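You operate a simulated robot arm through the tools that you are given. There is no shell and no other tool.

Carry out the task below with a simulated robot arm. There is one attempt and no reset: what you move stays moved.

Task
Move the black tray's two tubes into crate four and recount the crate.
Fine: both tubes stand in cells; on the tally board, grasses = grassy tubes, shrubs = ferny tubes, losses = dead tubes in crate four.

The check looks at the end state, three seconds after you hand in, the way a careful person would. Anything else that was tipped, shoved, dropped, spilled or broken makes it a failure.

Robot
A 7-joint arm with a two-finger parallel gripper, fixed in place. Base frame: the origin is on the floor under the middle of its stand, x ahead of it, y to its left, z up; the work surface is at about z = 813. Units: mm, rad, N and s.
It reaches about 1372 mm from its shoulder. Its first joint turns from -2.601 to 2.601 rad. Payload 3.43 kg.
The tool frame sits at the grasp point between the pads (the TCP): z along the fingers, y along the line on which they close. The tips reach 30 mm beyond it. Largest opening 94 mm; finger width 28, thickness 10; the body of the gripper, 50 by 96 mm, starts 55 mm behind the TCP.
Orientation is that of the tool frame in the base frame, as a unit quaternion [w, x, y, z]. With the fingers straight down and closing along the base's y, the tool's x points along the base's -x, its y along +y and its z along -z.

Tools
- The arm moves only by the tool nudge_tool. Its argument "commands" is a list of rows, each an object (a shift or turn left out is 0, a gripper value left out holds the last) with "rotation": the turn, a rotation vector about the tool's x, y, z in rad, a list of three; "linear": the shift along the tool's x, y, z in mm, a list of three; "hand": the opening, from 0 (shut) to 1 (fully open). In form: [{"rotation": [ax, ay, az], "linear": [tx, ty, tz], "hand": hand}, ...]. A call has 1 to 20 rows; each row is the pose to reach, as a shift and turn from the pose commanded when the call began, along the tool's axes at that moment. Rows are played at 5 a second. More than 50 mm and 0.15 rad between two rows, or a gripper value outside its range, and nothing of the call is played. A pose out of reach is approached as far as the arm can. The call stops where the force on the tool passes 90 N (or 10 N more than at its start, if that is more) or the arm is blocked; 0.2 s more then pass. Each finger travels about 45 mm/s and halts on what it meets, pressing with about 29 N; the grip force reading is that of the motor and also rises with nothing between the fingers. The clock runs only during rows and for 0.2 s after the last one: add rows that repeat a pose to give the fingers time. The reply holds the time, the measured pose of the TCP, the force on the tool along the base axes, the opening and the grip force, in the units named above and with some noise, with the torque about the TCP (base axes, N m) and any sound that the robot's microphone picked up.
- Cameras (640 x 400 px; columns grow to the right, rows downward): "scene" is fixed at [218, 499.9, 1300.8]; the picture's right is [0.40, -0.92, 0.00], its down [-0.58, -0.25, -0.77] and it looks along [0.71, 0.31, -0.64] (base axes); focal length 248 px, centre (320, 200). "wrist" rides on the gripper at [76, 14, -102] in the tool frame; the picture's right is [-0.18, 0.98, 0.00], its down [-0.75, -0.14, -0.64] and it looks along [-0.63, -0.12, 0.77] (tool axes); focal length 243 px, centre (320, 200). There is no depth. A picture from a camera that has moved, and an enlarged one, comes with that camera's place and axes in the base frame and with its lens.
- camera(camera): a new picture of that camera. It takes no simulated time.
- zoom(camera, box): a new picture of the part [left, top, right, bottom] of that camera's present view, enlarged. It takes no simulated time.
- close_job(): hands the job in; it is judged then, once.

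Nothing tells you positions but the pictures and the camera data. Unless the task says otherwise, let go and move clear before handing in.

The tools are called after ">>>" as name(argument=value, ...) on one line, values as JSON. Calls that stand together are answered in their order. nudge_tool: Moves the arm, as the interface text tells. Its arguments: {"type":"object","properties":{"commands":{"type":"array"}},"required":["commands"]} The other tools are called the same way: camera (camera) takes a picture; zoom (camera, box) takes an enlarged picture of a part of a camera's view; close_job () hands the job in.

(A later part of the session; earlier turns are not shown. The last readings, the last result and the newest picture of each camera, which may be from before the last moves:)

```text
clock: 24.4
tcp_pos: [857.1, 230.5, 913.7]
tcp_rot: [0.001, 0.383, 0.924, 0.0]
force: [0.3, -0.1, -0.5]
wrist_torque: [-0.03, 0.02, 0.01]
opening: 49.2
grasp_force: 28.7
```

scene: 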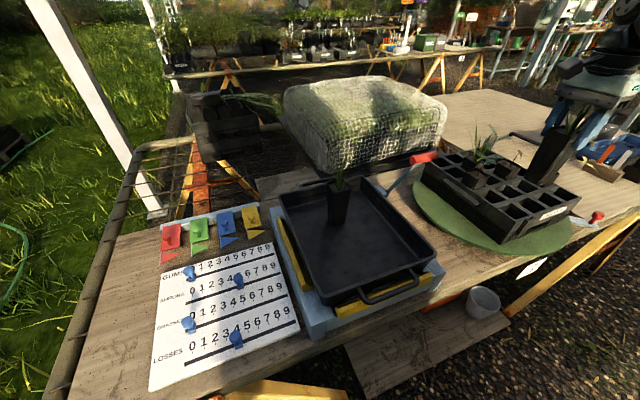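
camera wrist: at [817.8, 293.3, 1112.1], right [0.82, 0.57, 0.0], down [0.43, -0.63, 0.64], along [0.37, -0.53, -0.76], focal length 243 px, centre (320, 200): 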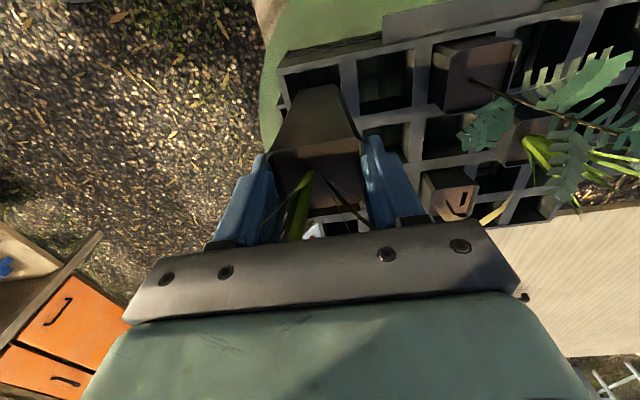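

>>> nudge_tool(commands=[{"linear": [0, 0, 2], "hand": 0.2}, {"linear": [0, 0, 3], "hand": 0.2}, {"linear": [0, 0, 3], "hand": 0.2}])

>>> zoom(camera="scene", box=[480, 130, 600, 250])

>>> zoom(camera="wrist", box=[255, 65, 395, 215])

```text
clock: 25.2
tcp_pos: [856.6, 230.5, 912.3]
tcp_rot: [0.002, 0.382, 0.924, 0.0]
force: [0.1, -0.5, -1.3]
wrist_torque: [0.01, -0.03, 0.01]
opening: 49.3
grasp_force: 28.9
```

```text
3.33 times, centred on (540, 190) of scene
camera zoom: at [218.0, 499.9, 1300.8], right [0.4, -0.92, 0.0], down [-0.58, -0.25, -0.77], along [0.71, 0.31, -0.64], focal length 826 px, centre (-413, 233)
```

zoom: 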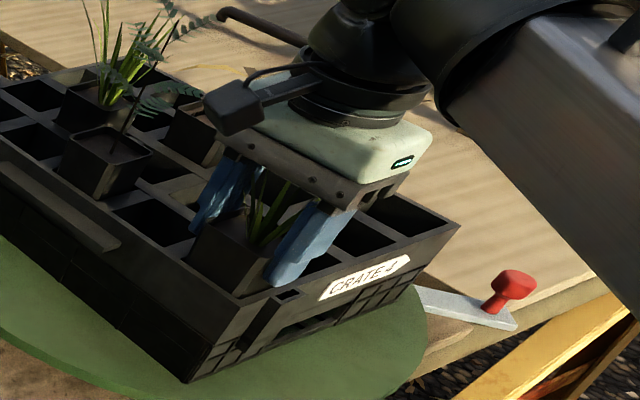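

```text
2.67 times, centred on (325, 140) of wrist
camera zoom: at [812.8, 295.1, 1014.9], right [0.82, 0.57, 0.0], down [0.43, -0.63, 0.64], along [0.37, -0.53, -0.76], focal length 647 px, centre (307, 360)
```

zoom: 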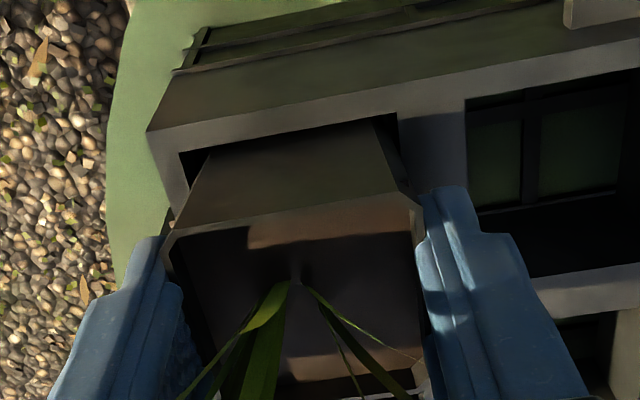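

There's no floor contact yet at z=912. I'll keep lowering in very small steps.

>>> nudge_tool(commands=[{"linear": [0, 0, 1.5], "hand": 0.2}, {"linear": [0, 0, 3], "hand": 0.2}, {"linear": [0, 0, 3], "hand": 0.2}])

```text
clock: 26.0
tcp_pos: [857.4, 231.2, 908.7]
tcp_rot: [0.002, 0.382, 0.924, 0.0]
force: [-0.2, -0.4, -1.5]
wrist_torque: [0.01, -0.02, 0.01]
opening: 49.3
grasp_force: 28.8
```

>>> nudge_tool(commands=[{"linear": [0, 0, 1], "hand": 0.2}, {"linear": [0, 0, 2], "hand": 0.2}, {"linear": [0, 0, 2], "hand": 0.2}])

>>> zoom(camera="wrist", box=[230, 65, 420, 230])

>>> zoom(camera="scene", box=[500, 150, 600, 250])

```text
clock: 26.8
tcp_pos: [858.0, 229.5, 907.9]
tcp_rot: [0.002, 0.382, 0.924, 0.001]
force: [2.5, 1.1, 17.5]
wrist_torque: [0.14, 0.05, 0.0]
opening: 49.3
grasp_force: 28.4
```

```text
2.42 times, centred on (325, 148) of wrist
camera zoom: at [812.3, 295.0, 1011.8], right [0.82, 0.57, 0.0], down [0.43, -0.63, 0.64], along [0.37, -0.53, -0.76], focal length 588 px, centre (308, 327)
```

zoom: 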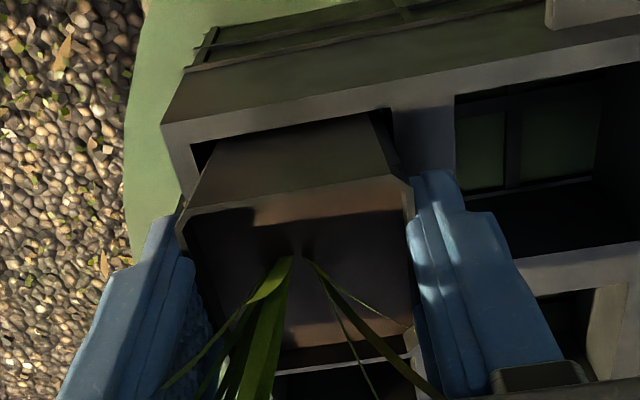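

```text
4.00 times, centred on (550, 200) of scene
camera zoom: at [218.0, 499.9, 1300.8], right [0.4, -0.92, 0.0], down [-0.58, -0.25, -0.77], along [0.71, 0.31, -0.64], focal length 991 px, centre (-600, 200)
```

zoom: 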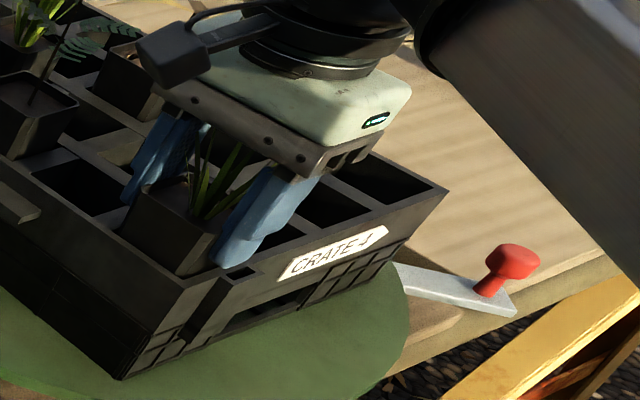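

Contact at z≈908 with +17 N upward matches the crate floor. I'll ease off by a millimetre and then release.

>>> nudge_tool(commands=[{"linear": [0, 0, -1], "hand": 0.2}, {"linear": [0, 0, -1], "hand": 0.6}, {"linear": [0, 0, -1], "hand": 0.7}, {"linear": [0, 0, -1], "hand": 0.8}, {"linear": [0, 0, -1], "hand": 0.8}])

>>> zoom(camera="wrist", box=[230, 65, 420, 230])

>>> zoom(camera="scene", box=[500, 150, 600, 250])

```text
clock: 28.0
tcp_pos: [857.4, 229.7, 907.2]
tcp_rot: [0.002, 0.382, 0.924, 0.001]
force: [-0.1, 0.0, 0.2]
wrist_torque: [-0.02, 0.01, 0.02]
opening: 75.1
grasp_force: 0.1
```

```text
2.42 times, centred on (325, 148) of wrist
camera zoom: at [812.5, 295.2, 1011.2], right [0.82, 0.57, 0.0], down [0.43, -0.63, 0.64], along [0.37, -0.53, -0.76], focal length 588 px, centre (308, 327)
```

zoom: 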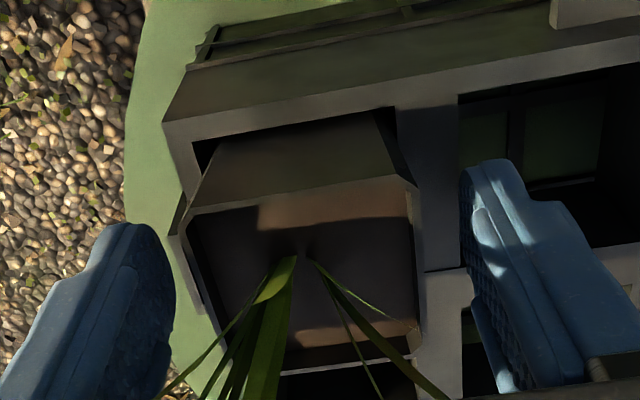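

```text
4.00 times, centred on (550, 200) of scene
camera zoom: at [218.0, 499.9, 1300.8], right [0.4, -0.92, 0.0], down [-0.58, -0.25, -0.77], along [0.71, 0.31, -0.64], focal length 991 px, centre (-600, 200)
```

zoom: 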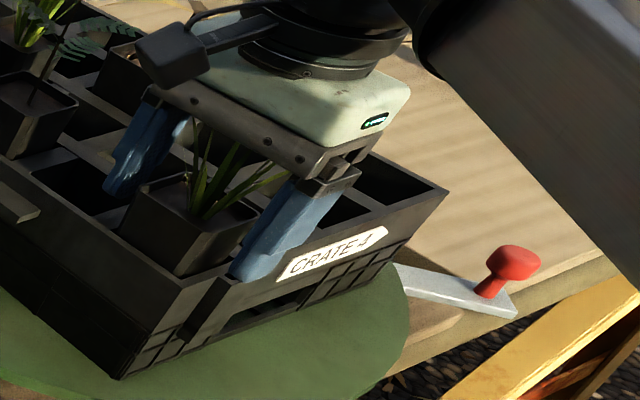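

The tube is released and standing in its cell. I'll raise straight up and clear, then travel over the rear tube, which I estimate at (694, 656) with its faces at about 46°.

>>> nudge_tool(commands=[{"linear": [0, 0, -15], "hand": 0.8}, {"linear": [0, 0, -45], "hand": 0.8}, {"linear": [0, 0, -85], "hand": 0.85}, {"linear": [0, 0, -125], "hand": 0.85}, {"linear": [0, 0, -160], "hand": 0.85}, {"linear": [0, 0, -160], "hand": 0.85}])

>>> camera(camera="wrist")

>>> zoom(camera="scene", box=[460, 130, 600, 250])

```text
clock: 29.4
tcp_pos: [856.7, 228.6, 1068.1]
tcp_rot: [0.002, 0.382, 0.924, 0.001]
force: [0.5, 0.2, -0.1]
wrist_torque: [-0.01, -0.03, 0.01]
opening: 79.6
grasp_force: 0.1
```

```text
taken
camera wrist: at [812.2, 294.1, 1171.2], right [0.82, 0.57, 0.0], down [0.43, -0.63, 0.64], along [0.37, -0.53, -0.76], focal length 243 px, centre (320, 200)
```

wrist: 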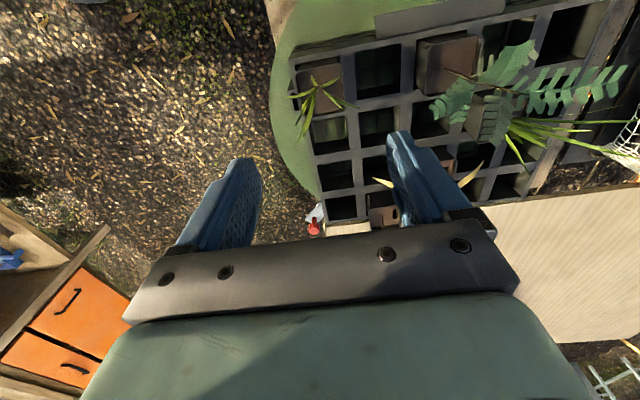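

```text
3.33 times, centred on (530, 190) of scene
camera zoom: at [218.0, 499.9, 1300.8], right [0.4, -0.92, 0.0], down [-0.58, -0.25, -0.77], along [0.71, 0.31, -0.64], focal length 826 px, centre (-380, 233)
```

zoom: 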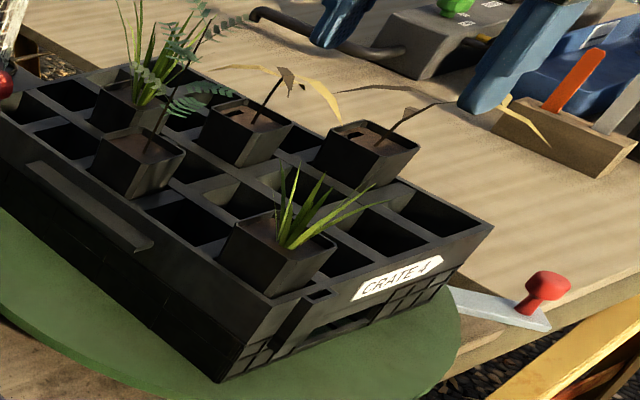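

The first tube stands upright at the same height as the others. I'll use this clear view to locate cell (u0,v2) for the second tube.

>>> zoom(camera="wrist", box=[270, 40, 430, 240])

```text
2.00 times, centred on (350, 140) of wrist
camera zoom: at [812.2, 294.1, 1171.2], right [0.82, 0.57, 0.0], down [0.43, -0.63, 0.64], along [0.37, -0.53, -0.76], focal length 485 px, centre (260, 320)
```

zoom: 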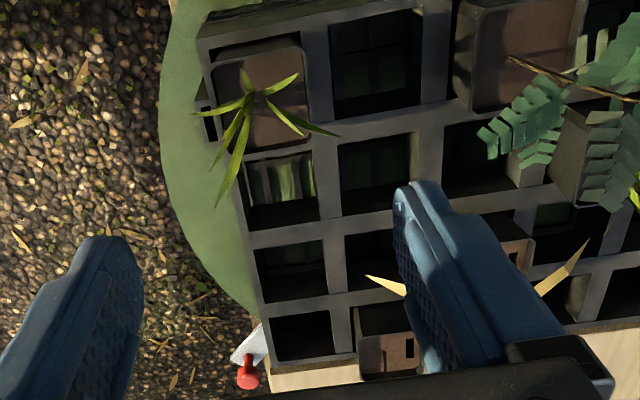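

Cell (u0,v2) is at about (947, 141). To stay clear of the dead plants' drooping leaves, I'll hold the second tube across the other pair of faces. I'll travel to the rear tube while turning about −91°.

>>> nudge_tool(commands=[{"linear": [32, 14, -10], "rotation": [0, 0, -0.123], "hand": 0.85}, {"linear": [64, 29, -15], "rotation": [0, 0, -0.245], "hand": 0.85}, {"linear": [96, 43, -15], "rotation": [0, 0, -0.368], "hand": 0.85}, {"linear": [128, 57, -15], "rotation": [0, 0, -0.49], "hand": 0.85}, {"linear": [160, 72, -15], "rotation": [0, 0, -0.613], "hand": 0.85}, {"linear": [192, 86, -15], "rotation": [0, 0, -0.735], "hand": 0.85}, {"linear": [224, 101, -15], "rotation": [0, 0, -0.858], "hand": 0.85}, {"linear": [257, 115, -15], "rotation": [0, 0, -0.98], "hand": 0.85}, {"linear": [289, 129, -15], "rotation": [0, 0, -1.103], "hand": 0.85}, {"linear": [321, 144, -15], "rotation": [0, 0, -1.225], "hand": 0.85}, {"linear": [353, 158, -15], "rotation": [0, 0, -1.348], "hand": 0.85}, {"linear": [385, 172, -15], "rotation": [0, 0, -1.47], "hand": 0.85}, {"linear": [417, 187, -15], "rotation": [0, 0, -1.593], "hand": 0.85}, {"linear": [417, 187, -15], "rotation": [0, 0, -1.593], "hand": 0.85}, {"linear": [417, 187, -15], "rotation": [0, 0, -1.593], "hand": 0.85}])

>>> camera(camera="wrist")

>>> camera(camera="scene")

```text
clock: 32.6
tcp_pos: [693.4, 655.9, 1081.3]
tcp_rot: [0.001, -0.394, 0.919, -0.001]
force: [-0.8, -0.3, -0.5]
wrist_torque: [0.0, 0.02, 0.02]
opening: 79.5
grasp_force: 0.2
```

```text
taken
camera wrist: at [629.7, 610.5, 1184.8], right [-0.58, 0.81, 0.0], down [0.62, 0.45, 0.64], along [0.52, 0.37, -0.77], focal length 243 px, centre (320, 200)
```

wrist: 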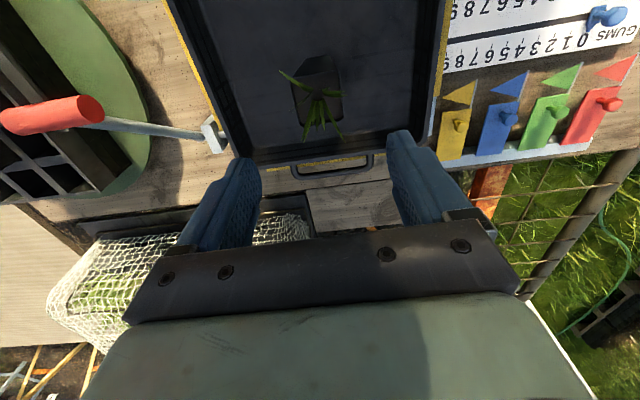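

```text
taken
```

scene: 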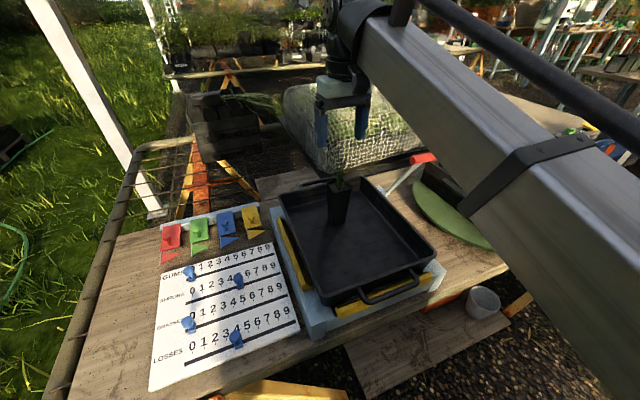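

>>> zoom(camera="wrist", box=[250, 40, 390, 160])

```text
3.33 times, centred on (320, 100) of wrist
camera zoom: at [629.7, 610.5, 1184.8], right [-0.58, 0.81, 0.0], down [0.62, 0.45, 0.64], along [0.52, 0.37, -0.77], focal length 809 px, centre (320, 533)
```

zoom: 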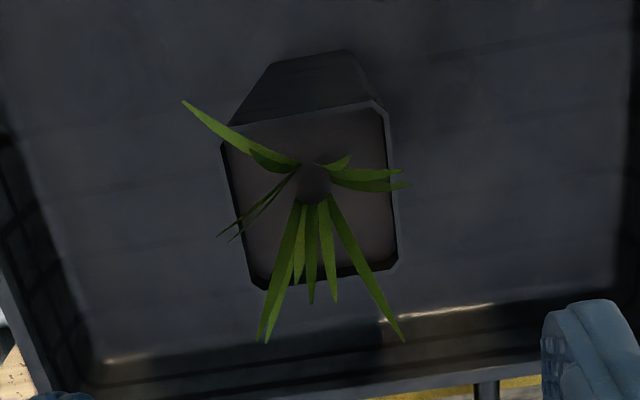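

The rear tube is offset about 3 mm in the closing direction and turned about 2.7°. I'll correct both and lower to grasp height in stages.

>>> nudge_tool(commands=[{"linear": [-1.5, -3.1, 0], "rotation": [0, 0, 0.045], "hand": 0.85}, {"linear": [-1.5, -3.1, 30], "rotation": [0, 0, 0.045], "hand": 0.85}, {"linear": [-1.5, -3.1, 60], "rotation": [0, 0, 0.045], "hand": 0.85}, {"linear": [-1.5, -3.1, 80], "rotation": [0, 0, 0.045], "hand": 0.85}, {"linear": [-1.5, -3.1, 80], "rotation": [0, 0, 0.045], "hand": 0.85}])

>>> zoom(camera="wrist", box=[230, 60, 410, 220])

>>> zoom(camera="scene", box=[280, 100, 420, 240])

```text
clock: 33.8
tcp_pos: [696.2, 655.7, 1002.4]
tcp_rot: [0.001, -0.373, 0.928, -0.001]
force: [0.9, 0.3, -0.3]
wrist_torque: [0.02, -0.03, -0.01]
opening: 79.8
grasp_force: 0.1
```

```text
2.50 times, centred on (320, 140) of wrist
camera zoom: at [630.7, 613.3, 1106.0], right [-0.55, 0.84, 0.0], down [0.64, 0.42, 0.64], along [0.54, 0.35, -0.77], focal length 606 px, centre (320, 350)
```

zoom: 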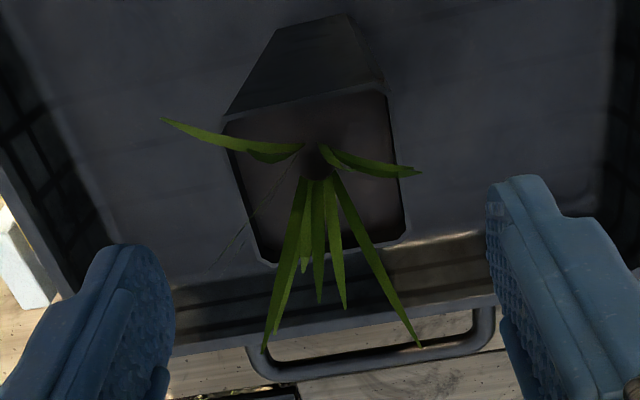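

```text
2.86 times, centred on (350, 170) of scene
camera zoom: at [218.0, 499.9, 1300.8], right [0.4, -0.92, 0.0], down [-0.58, -0.25, -0.77], along [0.71, 0.31, -0.64], focal length 708 px, centre (234, 286)
```

zoom: 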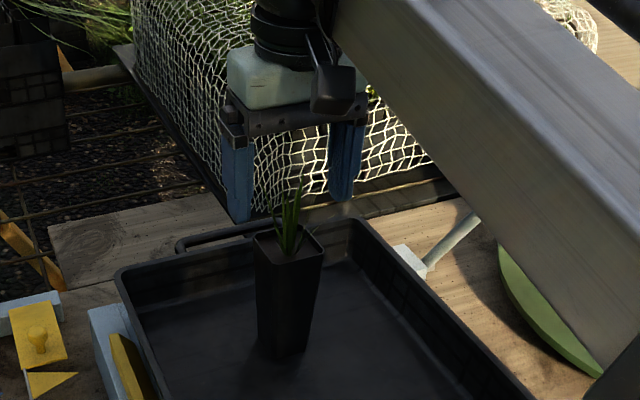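

The tube is now centred within 1 mm and square to the fingers. I'll lower to grasp height and close.

>>> nudge_tool(commands=[{"linear": [0, -0.5, 20], "hand": 0.85}, {"linear": [0, -0.5, 40], "hand": 0.85}, {"linear": [0, -0.5, 55], "hand": 0.85}, {"linear": [0, -0.5, 61], "hand": 0.85}, {"linear": [0, -0.5, 61], "hand": 0.85}])

>>> camera(camera="wrist")

```text
clock: 35.0
tcp_pos: [696.0, 653.5, 938.8]
tcp_rot: [0.001, -0.373, 0.928, -0.001]
force: [0.3, -0.5, 0.6]
wrist_torque: [-0.03, -0.02, 0.0]
opening: 79.9
grasp_force: 0.0
```

```text
taken
camera wrist: at [631.1, 613.3, 1042.4], right [-0.55, 0.84, 0.0], down [0.64, 0.42, 0.64], along [0.54, 0.35, -0.77], focal length 243 px, centre (320, 200)
```

wrist: 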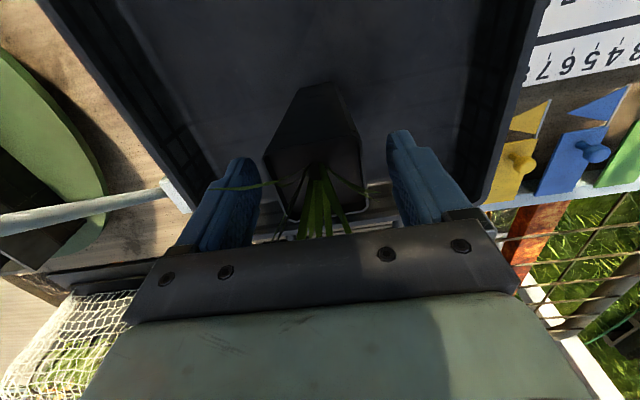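

The fingers straddle the rim cleanly. I'll raise by 2 mm to match the first grasp depth and then close.

>>> nudge_tool(commands=[{"linear": [0, 0, -2.5], "hand": 0.85}, {"linear": [0, 0, -2.5], "hand": 0.4}, {"linear": [0, 0, -2.5], "hand": 0.4}, {"linear": [0, 0, -2.5], "hand": 0.3}, {"linear": [0, 0, -2.5], "hand": 0.2}, {"linear": [0, 0, -2.5], "hand": 0.2}, {"linear": [0, 0, -2.5], "hand": 0.2}])

>>> nudge_tool(commands=[{"linear": [0, 0, -8], "hand": 0.2}, {"linear": [0, 0, -16], "hand": 0.2}, {"linear": [0, 0, -24], "hand": 0.2}, {"linear": [0, 0, -30], "hand": 0.2}, {"linear": [0, 0, -30], "hand": 0.2}])

>>> camera(camera="wrist")

>>> zoom(camera="scene", box=[280, 100, 420, 240])

```text
clock: 36.6
tcp_pos: [696.3, 655.0, 942.3]
tcp_rot: [0.001, -0.374, 0.928, -0.002]
force: [0.4, -1.2, 1.5]
wrist_torque: [-0.01, 0.01, 0.04]
opening: 49.1
grasp_force: 29.6
```

```text
clock: 37.8
tcp_pos: [696.8, 656.6, 973.2]
tcp_rot: [0.002, -0.372, 0.928, -0.002]
force: [-0.2, -0.3, -2.3]
wrist_torque: [-0.04, 0.03, 0.0]
opening: 49.2
grasp_force: 29.6
```

```text
taken
camera wrist: at [631.9, 614.3, 1076.3], right [-0.55, 0.84, 0.0], down [0.64, 0.42, 0.64], along [0.54, 0.35, -0.77], focal length 243 px, centre (320, 200)
```

wrist: 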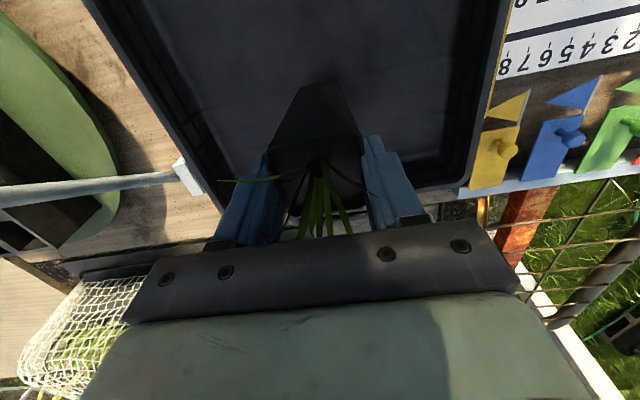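

```text
2.86 times, centred on (350, 170) of scene
camera zoom: at [218.0, 499.9, 1300.8], right [0.4, -0.92, 0.0], down [-0.58, -0.25, -0.77], along [0.71, 0.31, -0.64], focal length 708 px, centre (234, 286)
```

zoom: 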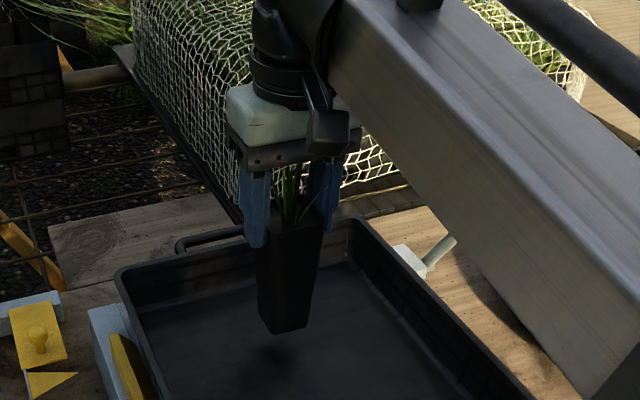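

The second tube is lifted and hangs straight. I'll raise it high and take a curved route on the robot's side of the crate, clear of the fern and of the tube already placed.

>>> nudge_tool(commands=[{"linear": [0, 0, -40], "hand": 0.2}, {"linear": [0, 0, -80], "hand": 0.2}, {"linear": [0, 0, -115], "hand": 0.2}, {"linear": [21.6, -29.5, -125], "hand": 0.2}, {"linear": [43.2, -59, -125], "hand": 0.2}, {"linear": [64.7, -88.5, -125], "hand": 0.2}, {"linear": [86.3, -118, -125], "hand": 0.2}, {"linear": [107.9, -147.4, -125], "hand": 0.2}, {"linear": [129.5, -176.9, -125], "hand": 0.2}, {"linear": [151, -206.4, -125], "hand": 0.2}, {"linear": [172.6, -235.9, -125], "hand": 0.2}, {"linear": [194.2, -265.4, -125], "hand": 0.2}, {"linear": [212.7, -310, -125], "hand": 0.2}, {"linear": [231.2, -354.6, -125], "hand": 0.2}, {"linear": [249.7, -399.1, -125], "hand": 0.2}, {"linear": [268.2, -443.7, -125], "hand": 0.2}, {"linear": [237.3, -477.5, -125], "hand": 0.2}, {"linear": [206.3, -511.2, -125], "hand": 0.2, "rotation": [0, 0, -0.012]}, {"linear": [175.4, -545, -125], "hand": 0.2, "rotation": [0, 0, -0.024]}, {"linear": [175.4, -545, -125], "hand": 0.2, "rotation": [0, 0, -0.024]}])

>>> nudge_tool(commands=[{"hand": 0.2}, {"hand": 0.2}])

>>> camera(camera="wrist")

>>> camera(camera="scene")

```text
clock: 42.0
tcp_pos: [946.9, 141.9, 1100.4]
tcp_rot: [0.002, -0.383, 0.924, -0.001]
force: [-0.2, 0.0, -0.9]
wrist_torque: [-0.01, -0.02, 0.02]
opening: 48.9
grasp_force: 28.6
```

```text
clock: 42.6
tcp_pos: [946.7, 142.2, 1100.6]
tcp_rot: [0.002, -0.383, 0.924, -0.001]
force: [-1.0, 0.0, -2.2]
wrist_torque: [0.01, 0.02, 0.0]
opening: 49.0
grasp_force: 28.8
```

```text
taken
camera wrist: at [882.8, 99.3, 1203.5], right [-0.57, 0.82, 0.0], down [0.63, 0.44, 0.64], along [0.53, 0.36, -0.77], focal length 243 px, centre (320, 200)
```

wrist: 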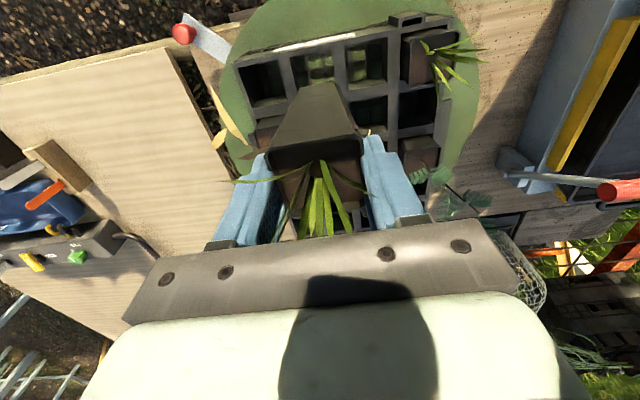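

```text
taken
```

scene: 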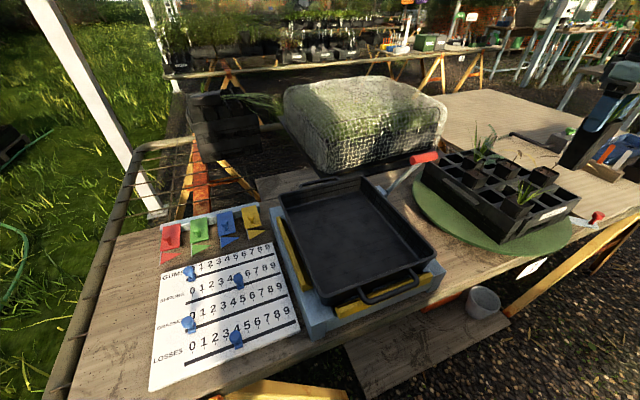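

I'm above cell (u0,v2) with the tube. I'll zoom in to compare the foot with the hole.

>>> zoom(camera="wrist", box=[230, 30, 410, 180])

```text
2.67 times, centred on (320, 105) of wrist
camera zoom: at [882.8, 99.3, 1203.5], right [-0.57, 0.82, 0.0], down [0.63, 0.44, 0.64], along [0.53, 0.36, -0.77], focal length 647 px, centre (320, 453)
```

zoom: 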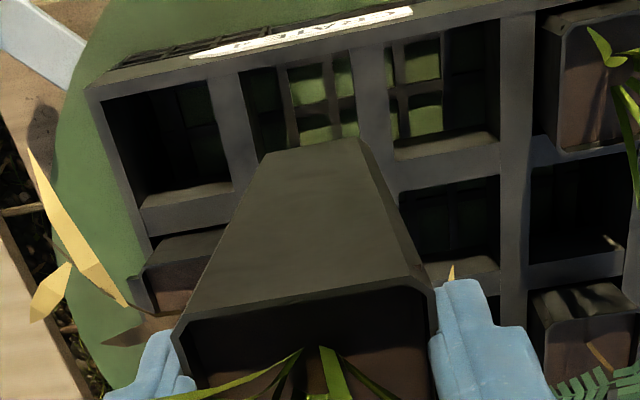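

The hole centre appears about 6 mm to one side along the closing axis. I'll correct most of that, lower until the foot is just above the crate top, and measure again.

>>> nudge_tool(commands=[{"linear": [2, -5, 0], "hand": 0.2}, {"linear": [2, -5, 25], "hand": 0.2}, {"linear": [2, -5, 50], "hand": 0.2}, {"linear": [2, -5, 75], "hand": 0.2}, {"linear": [2, -5, 92], "hand": 0.2}, {"linear": [2, -5, 92], "hand": 0.2}, {"linear": [2, -5, 92], "hand": 0.2}])

>>> zoom(camera="wrist", box=[250, 50, 390, 190])

>>> zoom(camera="scene", box=[500, 130, 620, 250])

```text
clock: 44.2
tcp_pos: [951.0, 136.7, 1008.4]
tcp_rot: [0.002, -0.384, 0.924, -0.001]
force: [0.3, 0.0, -1.6]
wrist_torque: [0.01, -0.01, 0.0]
opening: 49.0
grasp_force: 28.6
```

```text
2.86 times, centred on (320, 120) of wrist
camera zoom: at [886.3, 94.3, 1111.5], right [-0.57, 0.82, 0.0], down [0.63, 0.44, 0.64], along [0.53, 0.36, -0.77], focal length 693 px, centre (320, 429)
```

zoom: 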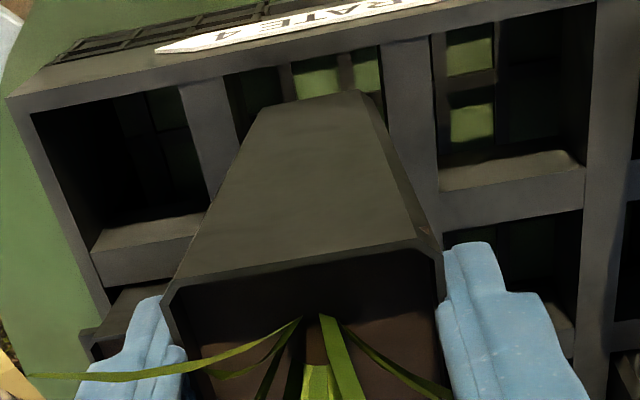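

```text
3.33 times, centred on (560, 190) of scene
camera zoom: at [218.0, 499.9, 1300.8], right [0.4, -0.92, 0.0], down [-0.58, -0.25, -0.77], along [0.71, 0.31, -0.64], focal length 826 px, centre (-480, 233)
```

zoom: 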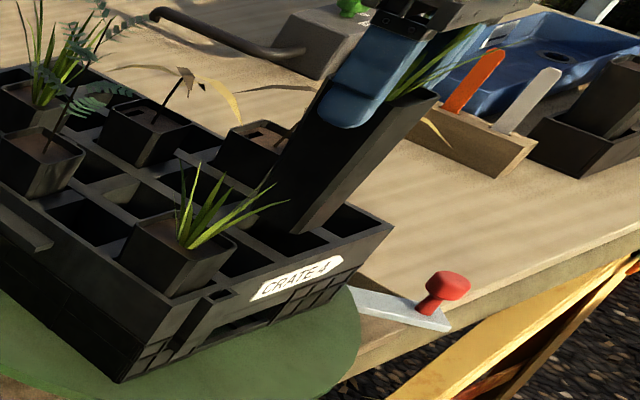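

The foot is almost centred in the hole. I'll make a small correction and insert partway.

>>> nudge_tool(commands=[{"linear": [2, -1.2, 0], "hand": 0.2}, {"linear": [2, -1.2, 10], "hand": 0.2}, {"linear": [2, -1.2, 20], "hand": 0.2}, {"linear": [2, -1.2, 30], "hand": 0.2}, {"linear": [2, -1.2, 40], "hand": 0.2}, {"linear": [2, -1.2, 40], "hand": 0.2}])

>>> zoom(camera="wrist", box=[250, 60, 390, 200])

>>> zoom(camera="scene", box=[500, 130, 620, 250])

```text
clock: 45.6
tcp_pos: [949.2, 134.2, 968.7]
tcp_rot: [0.001, -0.384, 0.924, -0.001]
force: [0.6, -0.2, -2.5]
wrist_torque: [0.03, 0.02, -0.01]
opening: 49.3
grasp_force: 29.1
```

```text
2.86 times, centred on (320, 130) of wrist
camera zoom: at [885.1, 91.1, 1071.4], right [-0.57, 0.82, 0.0], down [0.63, 0.44, 0.64], along [0.53, 0.36, -0.77], focal length 693 px, centre (320, 400)
```

zoom: 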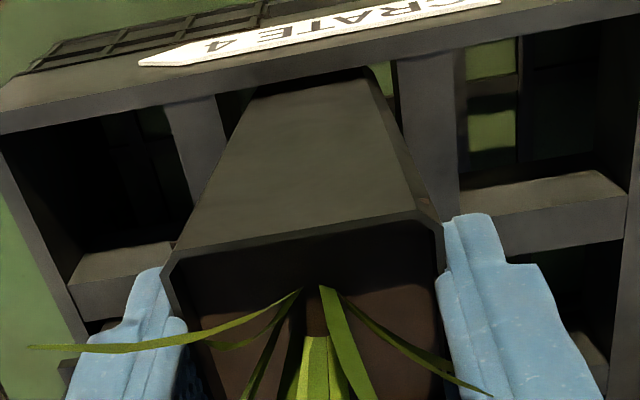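

```text
3.33 times, centred on (560, 190) of scene
camera zoom: at [218.0, 499.9, 1300.8], right [0.4, -0.92, 0.0], down [-0.58, -0.25, -0.77], along [0.71, 0.31, -0.64], focal length 826 px, centre (-480, 233)
```

zoom: 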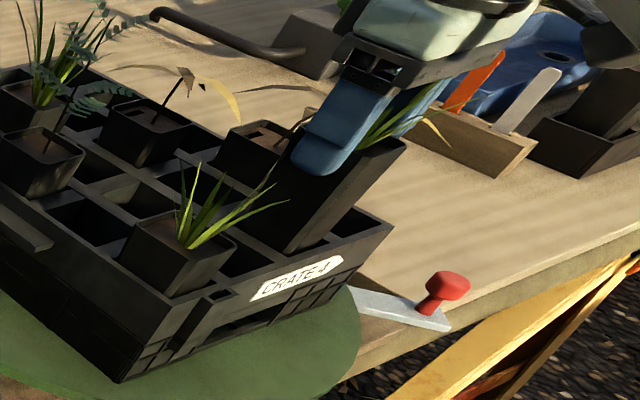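

The tube is centred in the hole to within about 1 mm. I'll lower further, slowing as the foot nears the floor, which I expect at TCP z≈908.

>>> nudge_tool(commands=[{"linear": [0, -0.7, 10], "hand": 0.2}, {"linear": [0, -0.7, 20], "hand": 0.2}, {"linear": [0, -0.7, 30], "hand": 0.2}, {"linear": [0, -0.7, 40], "hand": 0.2}, {"linear": [0, -0.7, 48], "hand": 0.2}, {"linear": [0, -0.7, 48], "hand": 0.2}])

>>> zoom(camera="wrist", box=[250, 60, 390, 200])

>>> zoom(camera="scene", box=[500, 130, 620, 250])

```text
clock: 47.0
tcp_pos: [948.6, 132.9, 919.2]
tcp_rot: [0.001, -0.384, 0.923, -0.002]
force: [0.3, -0.2, -2.6]
wrist_torque: [0.03, -0.04, -0.01]
opening: 48.9
grasp_force: 29.3
```

```text
2.86 times, centred on (320, 130) of wrist
camera zoom: at [885.3, 90.0, 1021.8], right [-0.57, 0.82, 0.0], down [0.63, 0.44, 0.64], along [0.53, 0.36, -0.77], focal length 693 px, centre (320, 400)
```

zoom: 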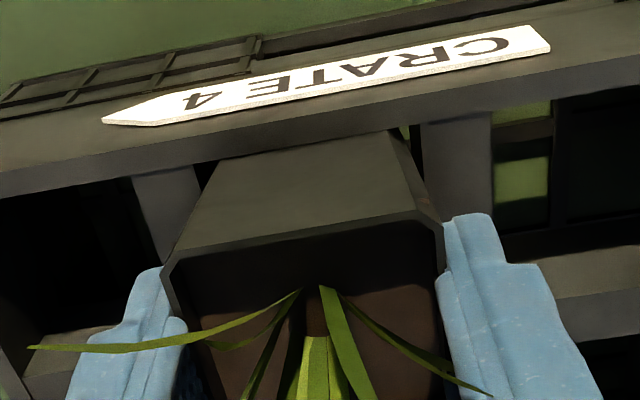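

```text
3.33 times, centred on (560, 190) of scene
camera zoom: at [218.0, 499.9, 1300.8], right [0.4, -0.92, 0.0], down [-0.58, -0.25, -0.77], along [0.71, 0.31, -0.64], focal length 826 px, centre (-480, 233)
```

zoom: 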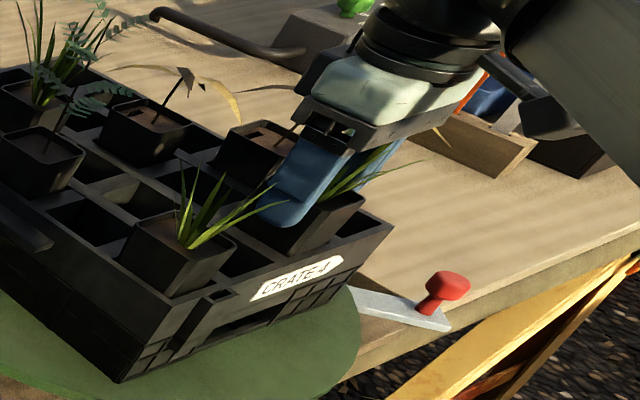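

There's no contact so far. I'll continue in small steps toward the floor.

>>> nudge_tool(commands=[{"linear": [0, 0, 3], "hand": 0.2}, {"linear": [0, 0, 6], "hand": 0.2}, {"linear": [0, 0, 6], "hand": 0.2}])

>>> nudge_tool(commands=[{"linear": [0, 0, 1], "hand": 0.2}, {"linear": [0, 0, 2], "hand": 0.2}, {"linear": [0, 0, 2], "hand": 0.2}])

```text
clock: 47.8
tcp_pos: [949.4, 132.8, 912.9]
tcp_rot: [0.001, -0.384, 0.923, -0.002]
force: [0.5, 3.0, -0.5]
wrist_torque: [0.1, -0.02, -0.07]
opening: 49.2
grasp_force: 28.8
```

```text
clock: 48.6
tcp_pos: [949.8, 132.3, 910.7]
tcp_rot: [0.002, -0.384, 0.923, -0.001]
force: [2.5, 3.3, -0.1]
wrist_torque: [0.14, -0.06, -0.14]
opening: 49.4
grasp_force: 28.4
```

A light side force shows the tube touching the label-side edge of the hole. I'll shift about 2 mm away from that edge before going lower.

>>> nudge_tool(commands=[{"linear": [-1, 0, 0], "hand": 0.2}, {"linear": [-2, 0, 0], "hand": 0.2}, {"linear": [-2, 0, 0], "hand": 0.2}])

>>> zoom(camera="wrist", box=[250, 60, 390, 200])

```text
clock: 49.4
tcp_pos: [950.1, 133.1, 911.8]
tcp_rot: [0.002, -0.383, 0.924, -0.001]
force: [0.1, 0.3, -1.9]
wrist_torque: [-0.01, -0.01, -0.01]
opening: 49.0
grasp_force: 28.9
```

```text
2.86 times, centred on (320, 130) of wrist
camera zoom: at [886.9, 90.6, 1014.8], right [-0.57, 0.82, 0.0], down [0.63, 0.44, 0.64], along [0.53, 0.36, -0.77], focal length 693 px, centre (320, 400)
```

zoom: 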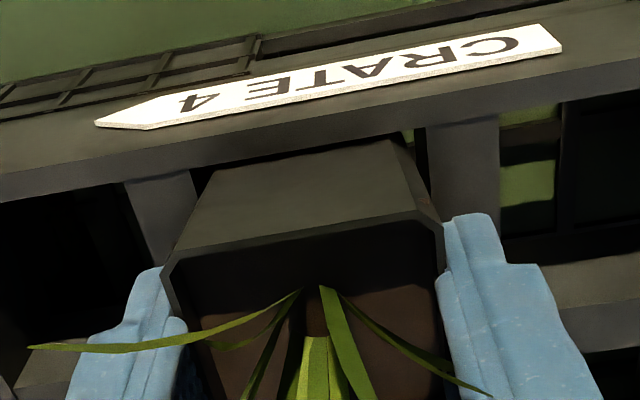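

The side force is gone and a gap now shows at the label edge. I'll finish lowering to the floor.

>>> nudge_tool(commands=[{"linear": [-0.8, 0, 1], "hand": 0.2}, {"linear": [-0.8, 0, 2], "hand": 0.2}, {"linear": [-0.8, 0, 2], "hand": 0.2}])

>>> nudge_tool(commands=[{"linear": [0, 0, 1], "hand": 0.2}, {"linear": [0, 0, 1.5], "hand": 0.2}, {"linear": [0, 0, 1.5], "hand": 0.2}])

```text
clock: 50.2
tcp_pos: [952.6, 134.7, 909.6]
tcp_rot: [0.001, -0.383, 0.924, -0.002]
force: [-0.5, -0.3, -1.6]
wrist_torque: [0.01, 0.0, -0.02]
opening: 48.9
grasp_force: 29.0
```

```text
clock: 51.0
tcp_pos: [952.2, 134.6, 908.8]
tcp_rot: [0.002, -0.383, 0.924, -0.001]
force: [-2.2, -1.4, 10.1]
wrist_torque: [-0.1, 0.21, -0.01]
opening: 49.1
grasp_force: 28.9
```

The foot meets the floor at z≈909 with 10 N. I'll release here; the neighbouring cells on the closing axis are empty.

>>> nudge_tool(commands=[{"linear": [0, 0, -0.7], "hand": 0.2}, {"linear": [0, 0, -0.7], "hand": 0.6}, {"linear": [0, 0, -0.7], "hand": 0.7}, {"linear": [0, 0, -0.7], "hand": 0.8}, {"linear": [0, 0, -0.7], "hand": 0.8}])

>>> zoom(camera="wrist", box=[230, 60, 410, 220])

>>> zoom(camera="scene", box=[480, 130, 620, 250])

```text
clock: 52.2
tcp_pos: [952.3, 134.0, 909.0]
tcp_rot: [0.002, -0.384, 0.923, -0.001]
force: [1.4, 0.1, -0.1]
wrist_torque: [-0.01, 0.0, -0.02]
opening: 75.1
grasp_force: 0.1
```

```text
2.50 times, centred on (320, 140) of wrist
camera zoom: at [888.0, 91.4, 1012.5], right [-0.57, 0.82, 0.0], down [0.63, 0.44, 0.64], along [0.53, 0.36, -0.77], focal length 606 px, centre (320, 350)
```

zoom: 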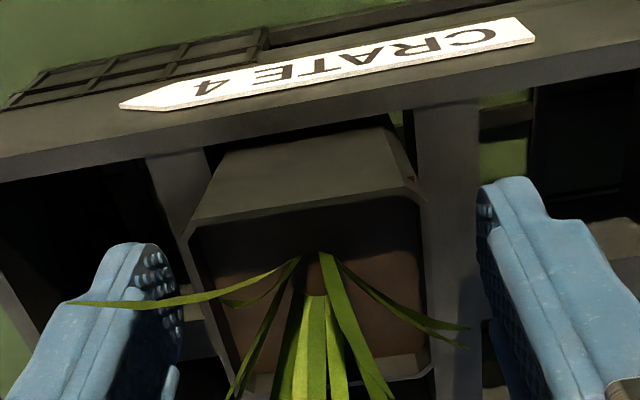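

```text
3.33 times, centred on (550, 190) of scene
camera zoom: at [218.0, 499.9, 1300.8], right [0.4, -0.92, 0.0], down [-0.58, -0.25, -0.77], along [0.71, 0.31, -0.64], focal length 826 px, centre (-447, 233)
```

zoom: 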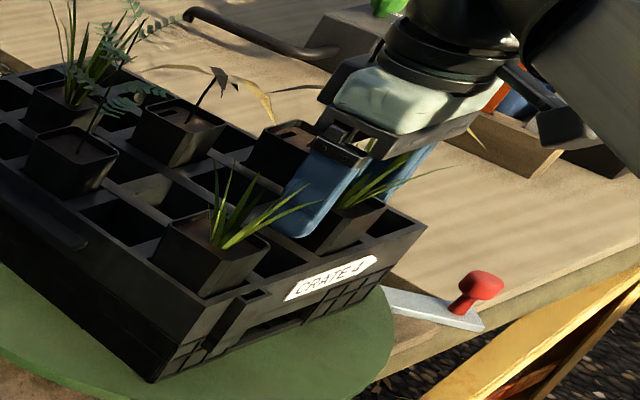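

The second tube is released and stands in its cell. I'll lift straight up and check both tubes.

>>> nudge_tool(commands=[{"linear": [0, 0, -15], "hand": 0.8}, {"linear": [0, 0, -45], "hand": 0.8}, {"linear": [0, 0, -85], "hand": 0.8}, {"linear": [0, 0, -125], "hand": 0.8}, {"linear": [0, 0, -170], "hand": 0.8}, {"linear": [0, 0, -180], "hand": 0.8}, {"linear": [0, 0, -180], "hand": 0.8}])

>>> camera(camera="wrist")

>>> zoom(camera="scene", box=[400, 130, 620, 260])

```text
clock: 53.8
tcp_pos: [952.2, 134.3, 1089.8]
tcp_rot: [0.001, -0.383, 0.924, -0.001]
force: [-0.2, 0.2, -0.4]
wrist_torque: [-0.01, -0.01, -0.01]
opening: 75.5
grasp_force: 0.0
```

```text
taken
camera wrist: at [887.8, 91.8, 1192.8], right [-0.57, 0.82, 0.0], down [0.63, 0.44, 0.64], along [0.53, 0.36, -0.77], focal length 243 px, centre (320, 200)
```

wrist: 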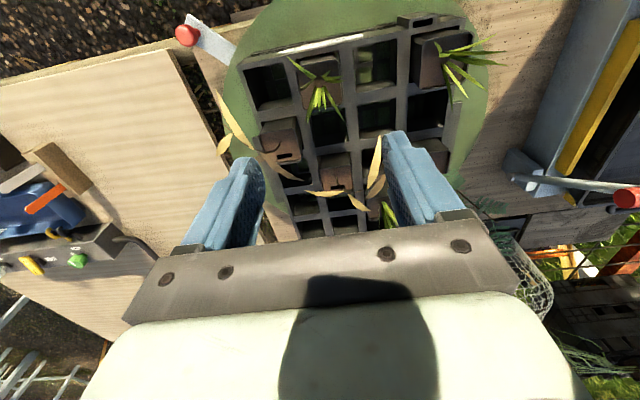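

```text
2.91 times, centred on (510, 195) of scene
camera zoom: at [218.0, 499.9, 1300.8], right [0.4, -0.92, 0.0], down [-0.58, -0.25, -0.77], along [0.71, 0.31, -0.64], focal length 721 px, centre (-233, 214)
```

zoom: 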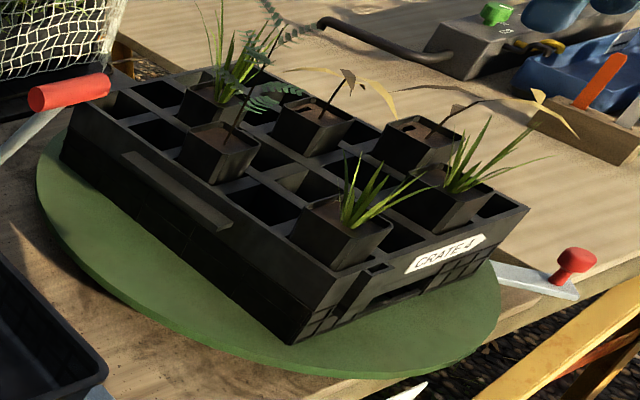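

Both tubes stand in crate cells, and nothing else in the crate has moved. Now the tally board: I'll take close looks at its sliders in the scene view.

>>> zoom(camera="scene", box=[150, 235, 310, 335])

>>> zoom(camera="scene", box=[145, 300, 305, 395])

>>> zoom(camera="wrist", box=[220, 20, 500, 220])

```text
4.00 times, centred on (230, 285) of scene
camera zoom: at [218.0, 499.9, 1300.8], right [0.4, -0.92, 0.0], down [-0.58, -0.25, -0.77], along [0.71, 0.31, -0.64], focal length 991 px, centre (680, -140)
```

zoom: 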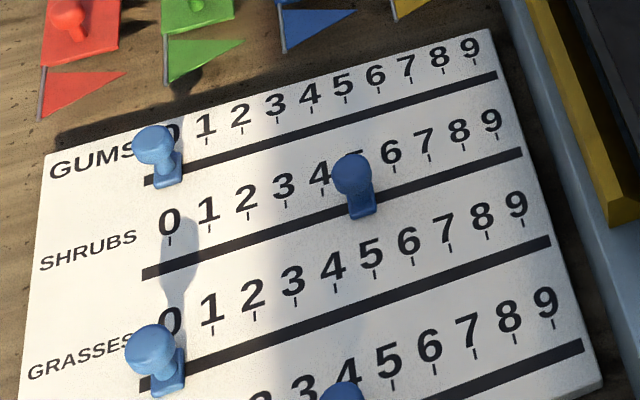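

```text
4.00 times, centred on (225, 348) of scene
camera zoom: at [218.0, 499.9, 1300.8], right [0.4, -0.92, 0.0], down [-0.58, -0.25, -0.77], along [0.71, 0.31, -0.64], focal length 991 px, centre (700, -390)
```

zoom: 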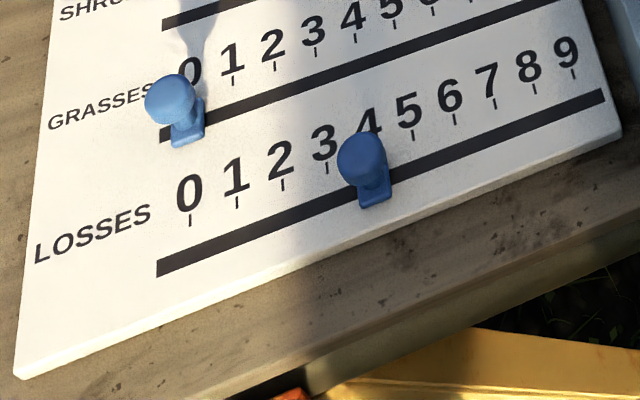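

```text
2.00 times, centred on (360, 120) of wrist
camera zoom: at [887.8, 91.8, 1192.8], right [-0.57, 0.82, 0.0], down [0.63, 0.44, 0.64], along [0.53, 0.36, -0.77], focal length 485 px, centre (240, 360)
```

zoom: 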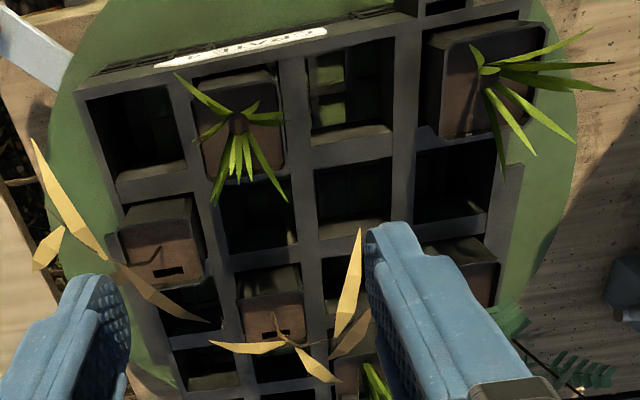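

Gums is at 0, shrubs at 5, grasses at 0 and losses at 4. The digits run along (0.7, −0.7) with about 19 mm spacing, and each slider is a ball-topped peg on a small block. I'll move back over the tray toward the board, keeping this hand orientation so the fingers close along the slots.

>>> nudge_tool(commands=[{"linear": [0, 40, 0], "hand": 0.8}, {"linear": [0, 82, 0]}, {"linear": [0, 125, 0]}, {"linear": [0, 168, 0]}, {"linear": [0, 211, 0]}, {"linear": [0, 254, 0]}, {"linear": [0, 297, 0]}, {"linear": [0, 340, 0]}, {"linear": [0, 383, 0]}, {"linear": [0, 420, 0]}, {"linear": [0, 420, 0]}])

>>> nudge_tool(commands=[{"linear": [0, 40, 0], "hand": 0.8}, {"linear": [0, 82, 5]}, {"linear": [0, 125, 10]}, {"linear": [0, 168, 15]}, {"linear": [0, 211, 20]}, {"linear": [0, 254, 25]}, {"linear": [0, 297, 30]}, {"linear": [0, 340, 35]}, {"linear": [0, 383, 40]}, {"linear": [0, 420, 40]}, {"linear": [0, 420, 40]}])

>>> camera(camera="wrist")

>>> camera(camera="scene")

```text
clock: 56.2
tcp_pos: [653.6, 432.9, 1088.4]
tcp_rot: [0.002, -0.383, 0.924, -0.001]
force: [0.4, -0.4, -0.2]
wrist_torque: [0.01, -0.03, 0.0]
opening: 75.2
grasp_force: 0.0
```

```text
clock: 58.6
tcp_pos: [357.3, 728.8, 1047.2]
tcp_rot: [0.002, -0.384, 0.923, -0.001]
force: [0.5, -0.2, 0.5]
wrist_torque: [-0.05, 0.03, 0.04]
opening: 75.3
grasp_force: 0.1
```

```text
taken
camera wrist: at [292.7, 686.5, 1150.6], right [-0.57, 0.82, 0.0], down [0.63, 0.44, 0.64], along [0.53, 0.36, -0.77], focal length 243 px, centre (320, 200)
```

wrist: 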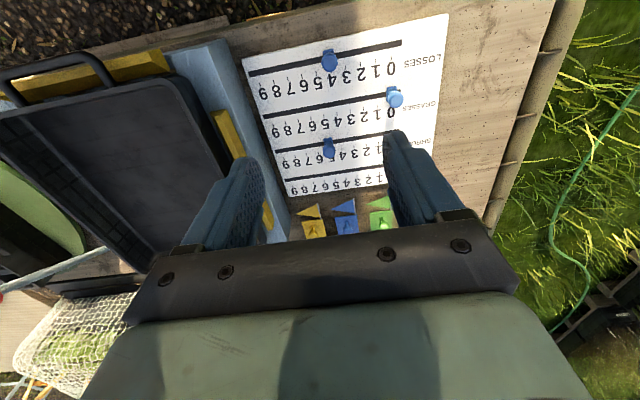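

```text
taken
```

scene: 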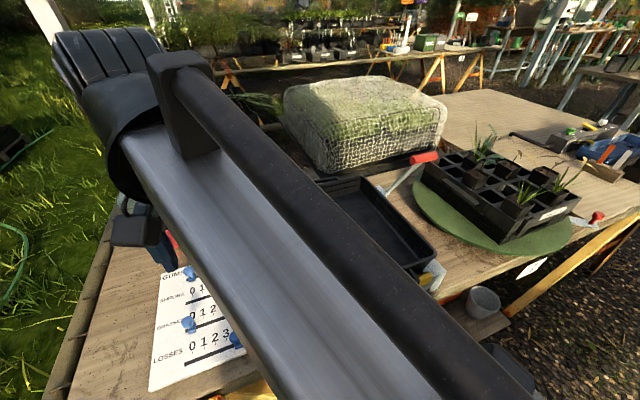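

The board is fully in the wrist view. I'll zoom in to measure the sliders and ticks.

>>> zoom(camera="wrist", box=[240, 10, 450, 200])

>>> zoom(camera="wrist", box=[245, 25, 415, 125])

>>> zoom(camera="wrist", box=[265, 90, 425, 195])

```text
2.11 times, centred on (345, 105) of wrist
camera zoom: at [292.7, 686.5, 1150.6], right [-0.57, 0.82, 0.0], down [0.63, 0.44, 0.64], along [0.53, 0.36, -0.77], focal length 511 px, centre (267, 400)
```

zoom: 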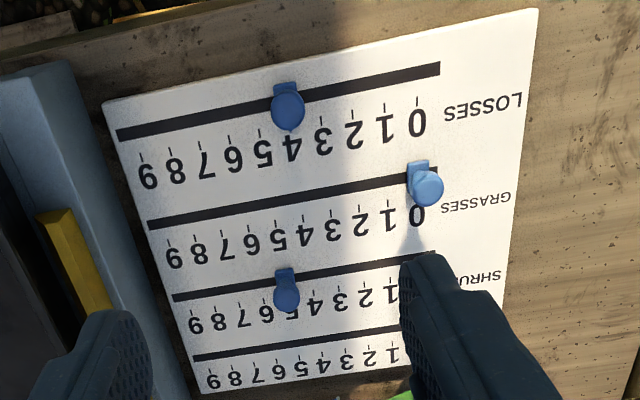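

```text
3.76 times, centred on (330, 75) of wrist
camera zoom: at [292.7, 686.5, 1150.6], right [-0.57, 0.82, 0.0], down [0.63, 0.44, 0.64], along [0.53, 0.36, -0.77], focal length 913 px, centre (282, 671)
```

zoom: 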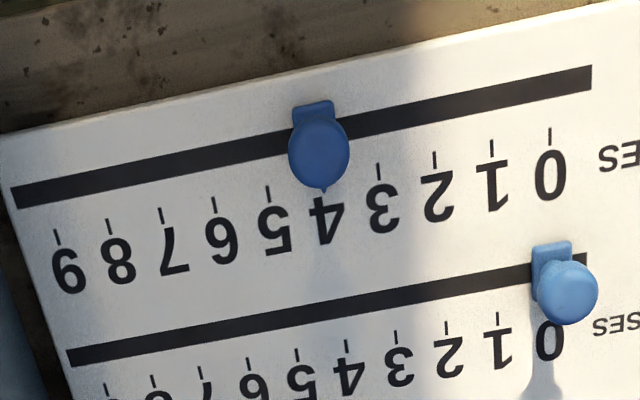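

```text
3.81 times, centred on (345, 142) of wrist
camera zoom: at [292.7, 686.5, 1150.6], right [-0.57, 0.82, 0.0], down [0.63, 0.44, 0.64], along [0.53, 0.36, -0.77], focal length 924 px, centre (225, 419)
```

zoom: 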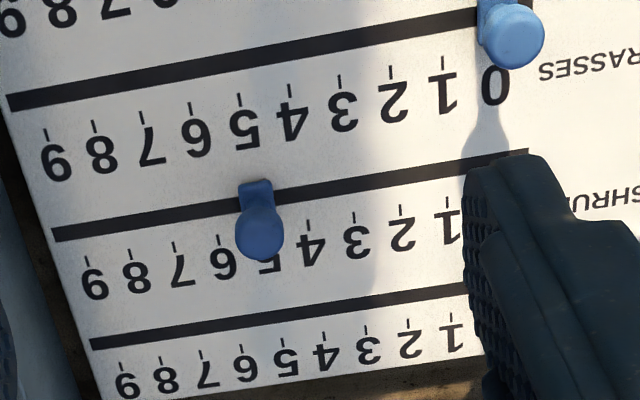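

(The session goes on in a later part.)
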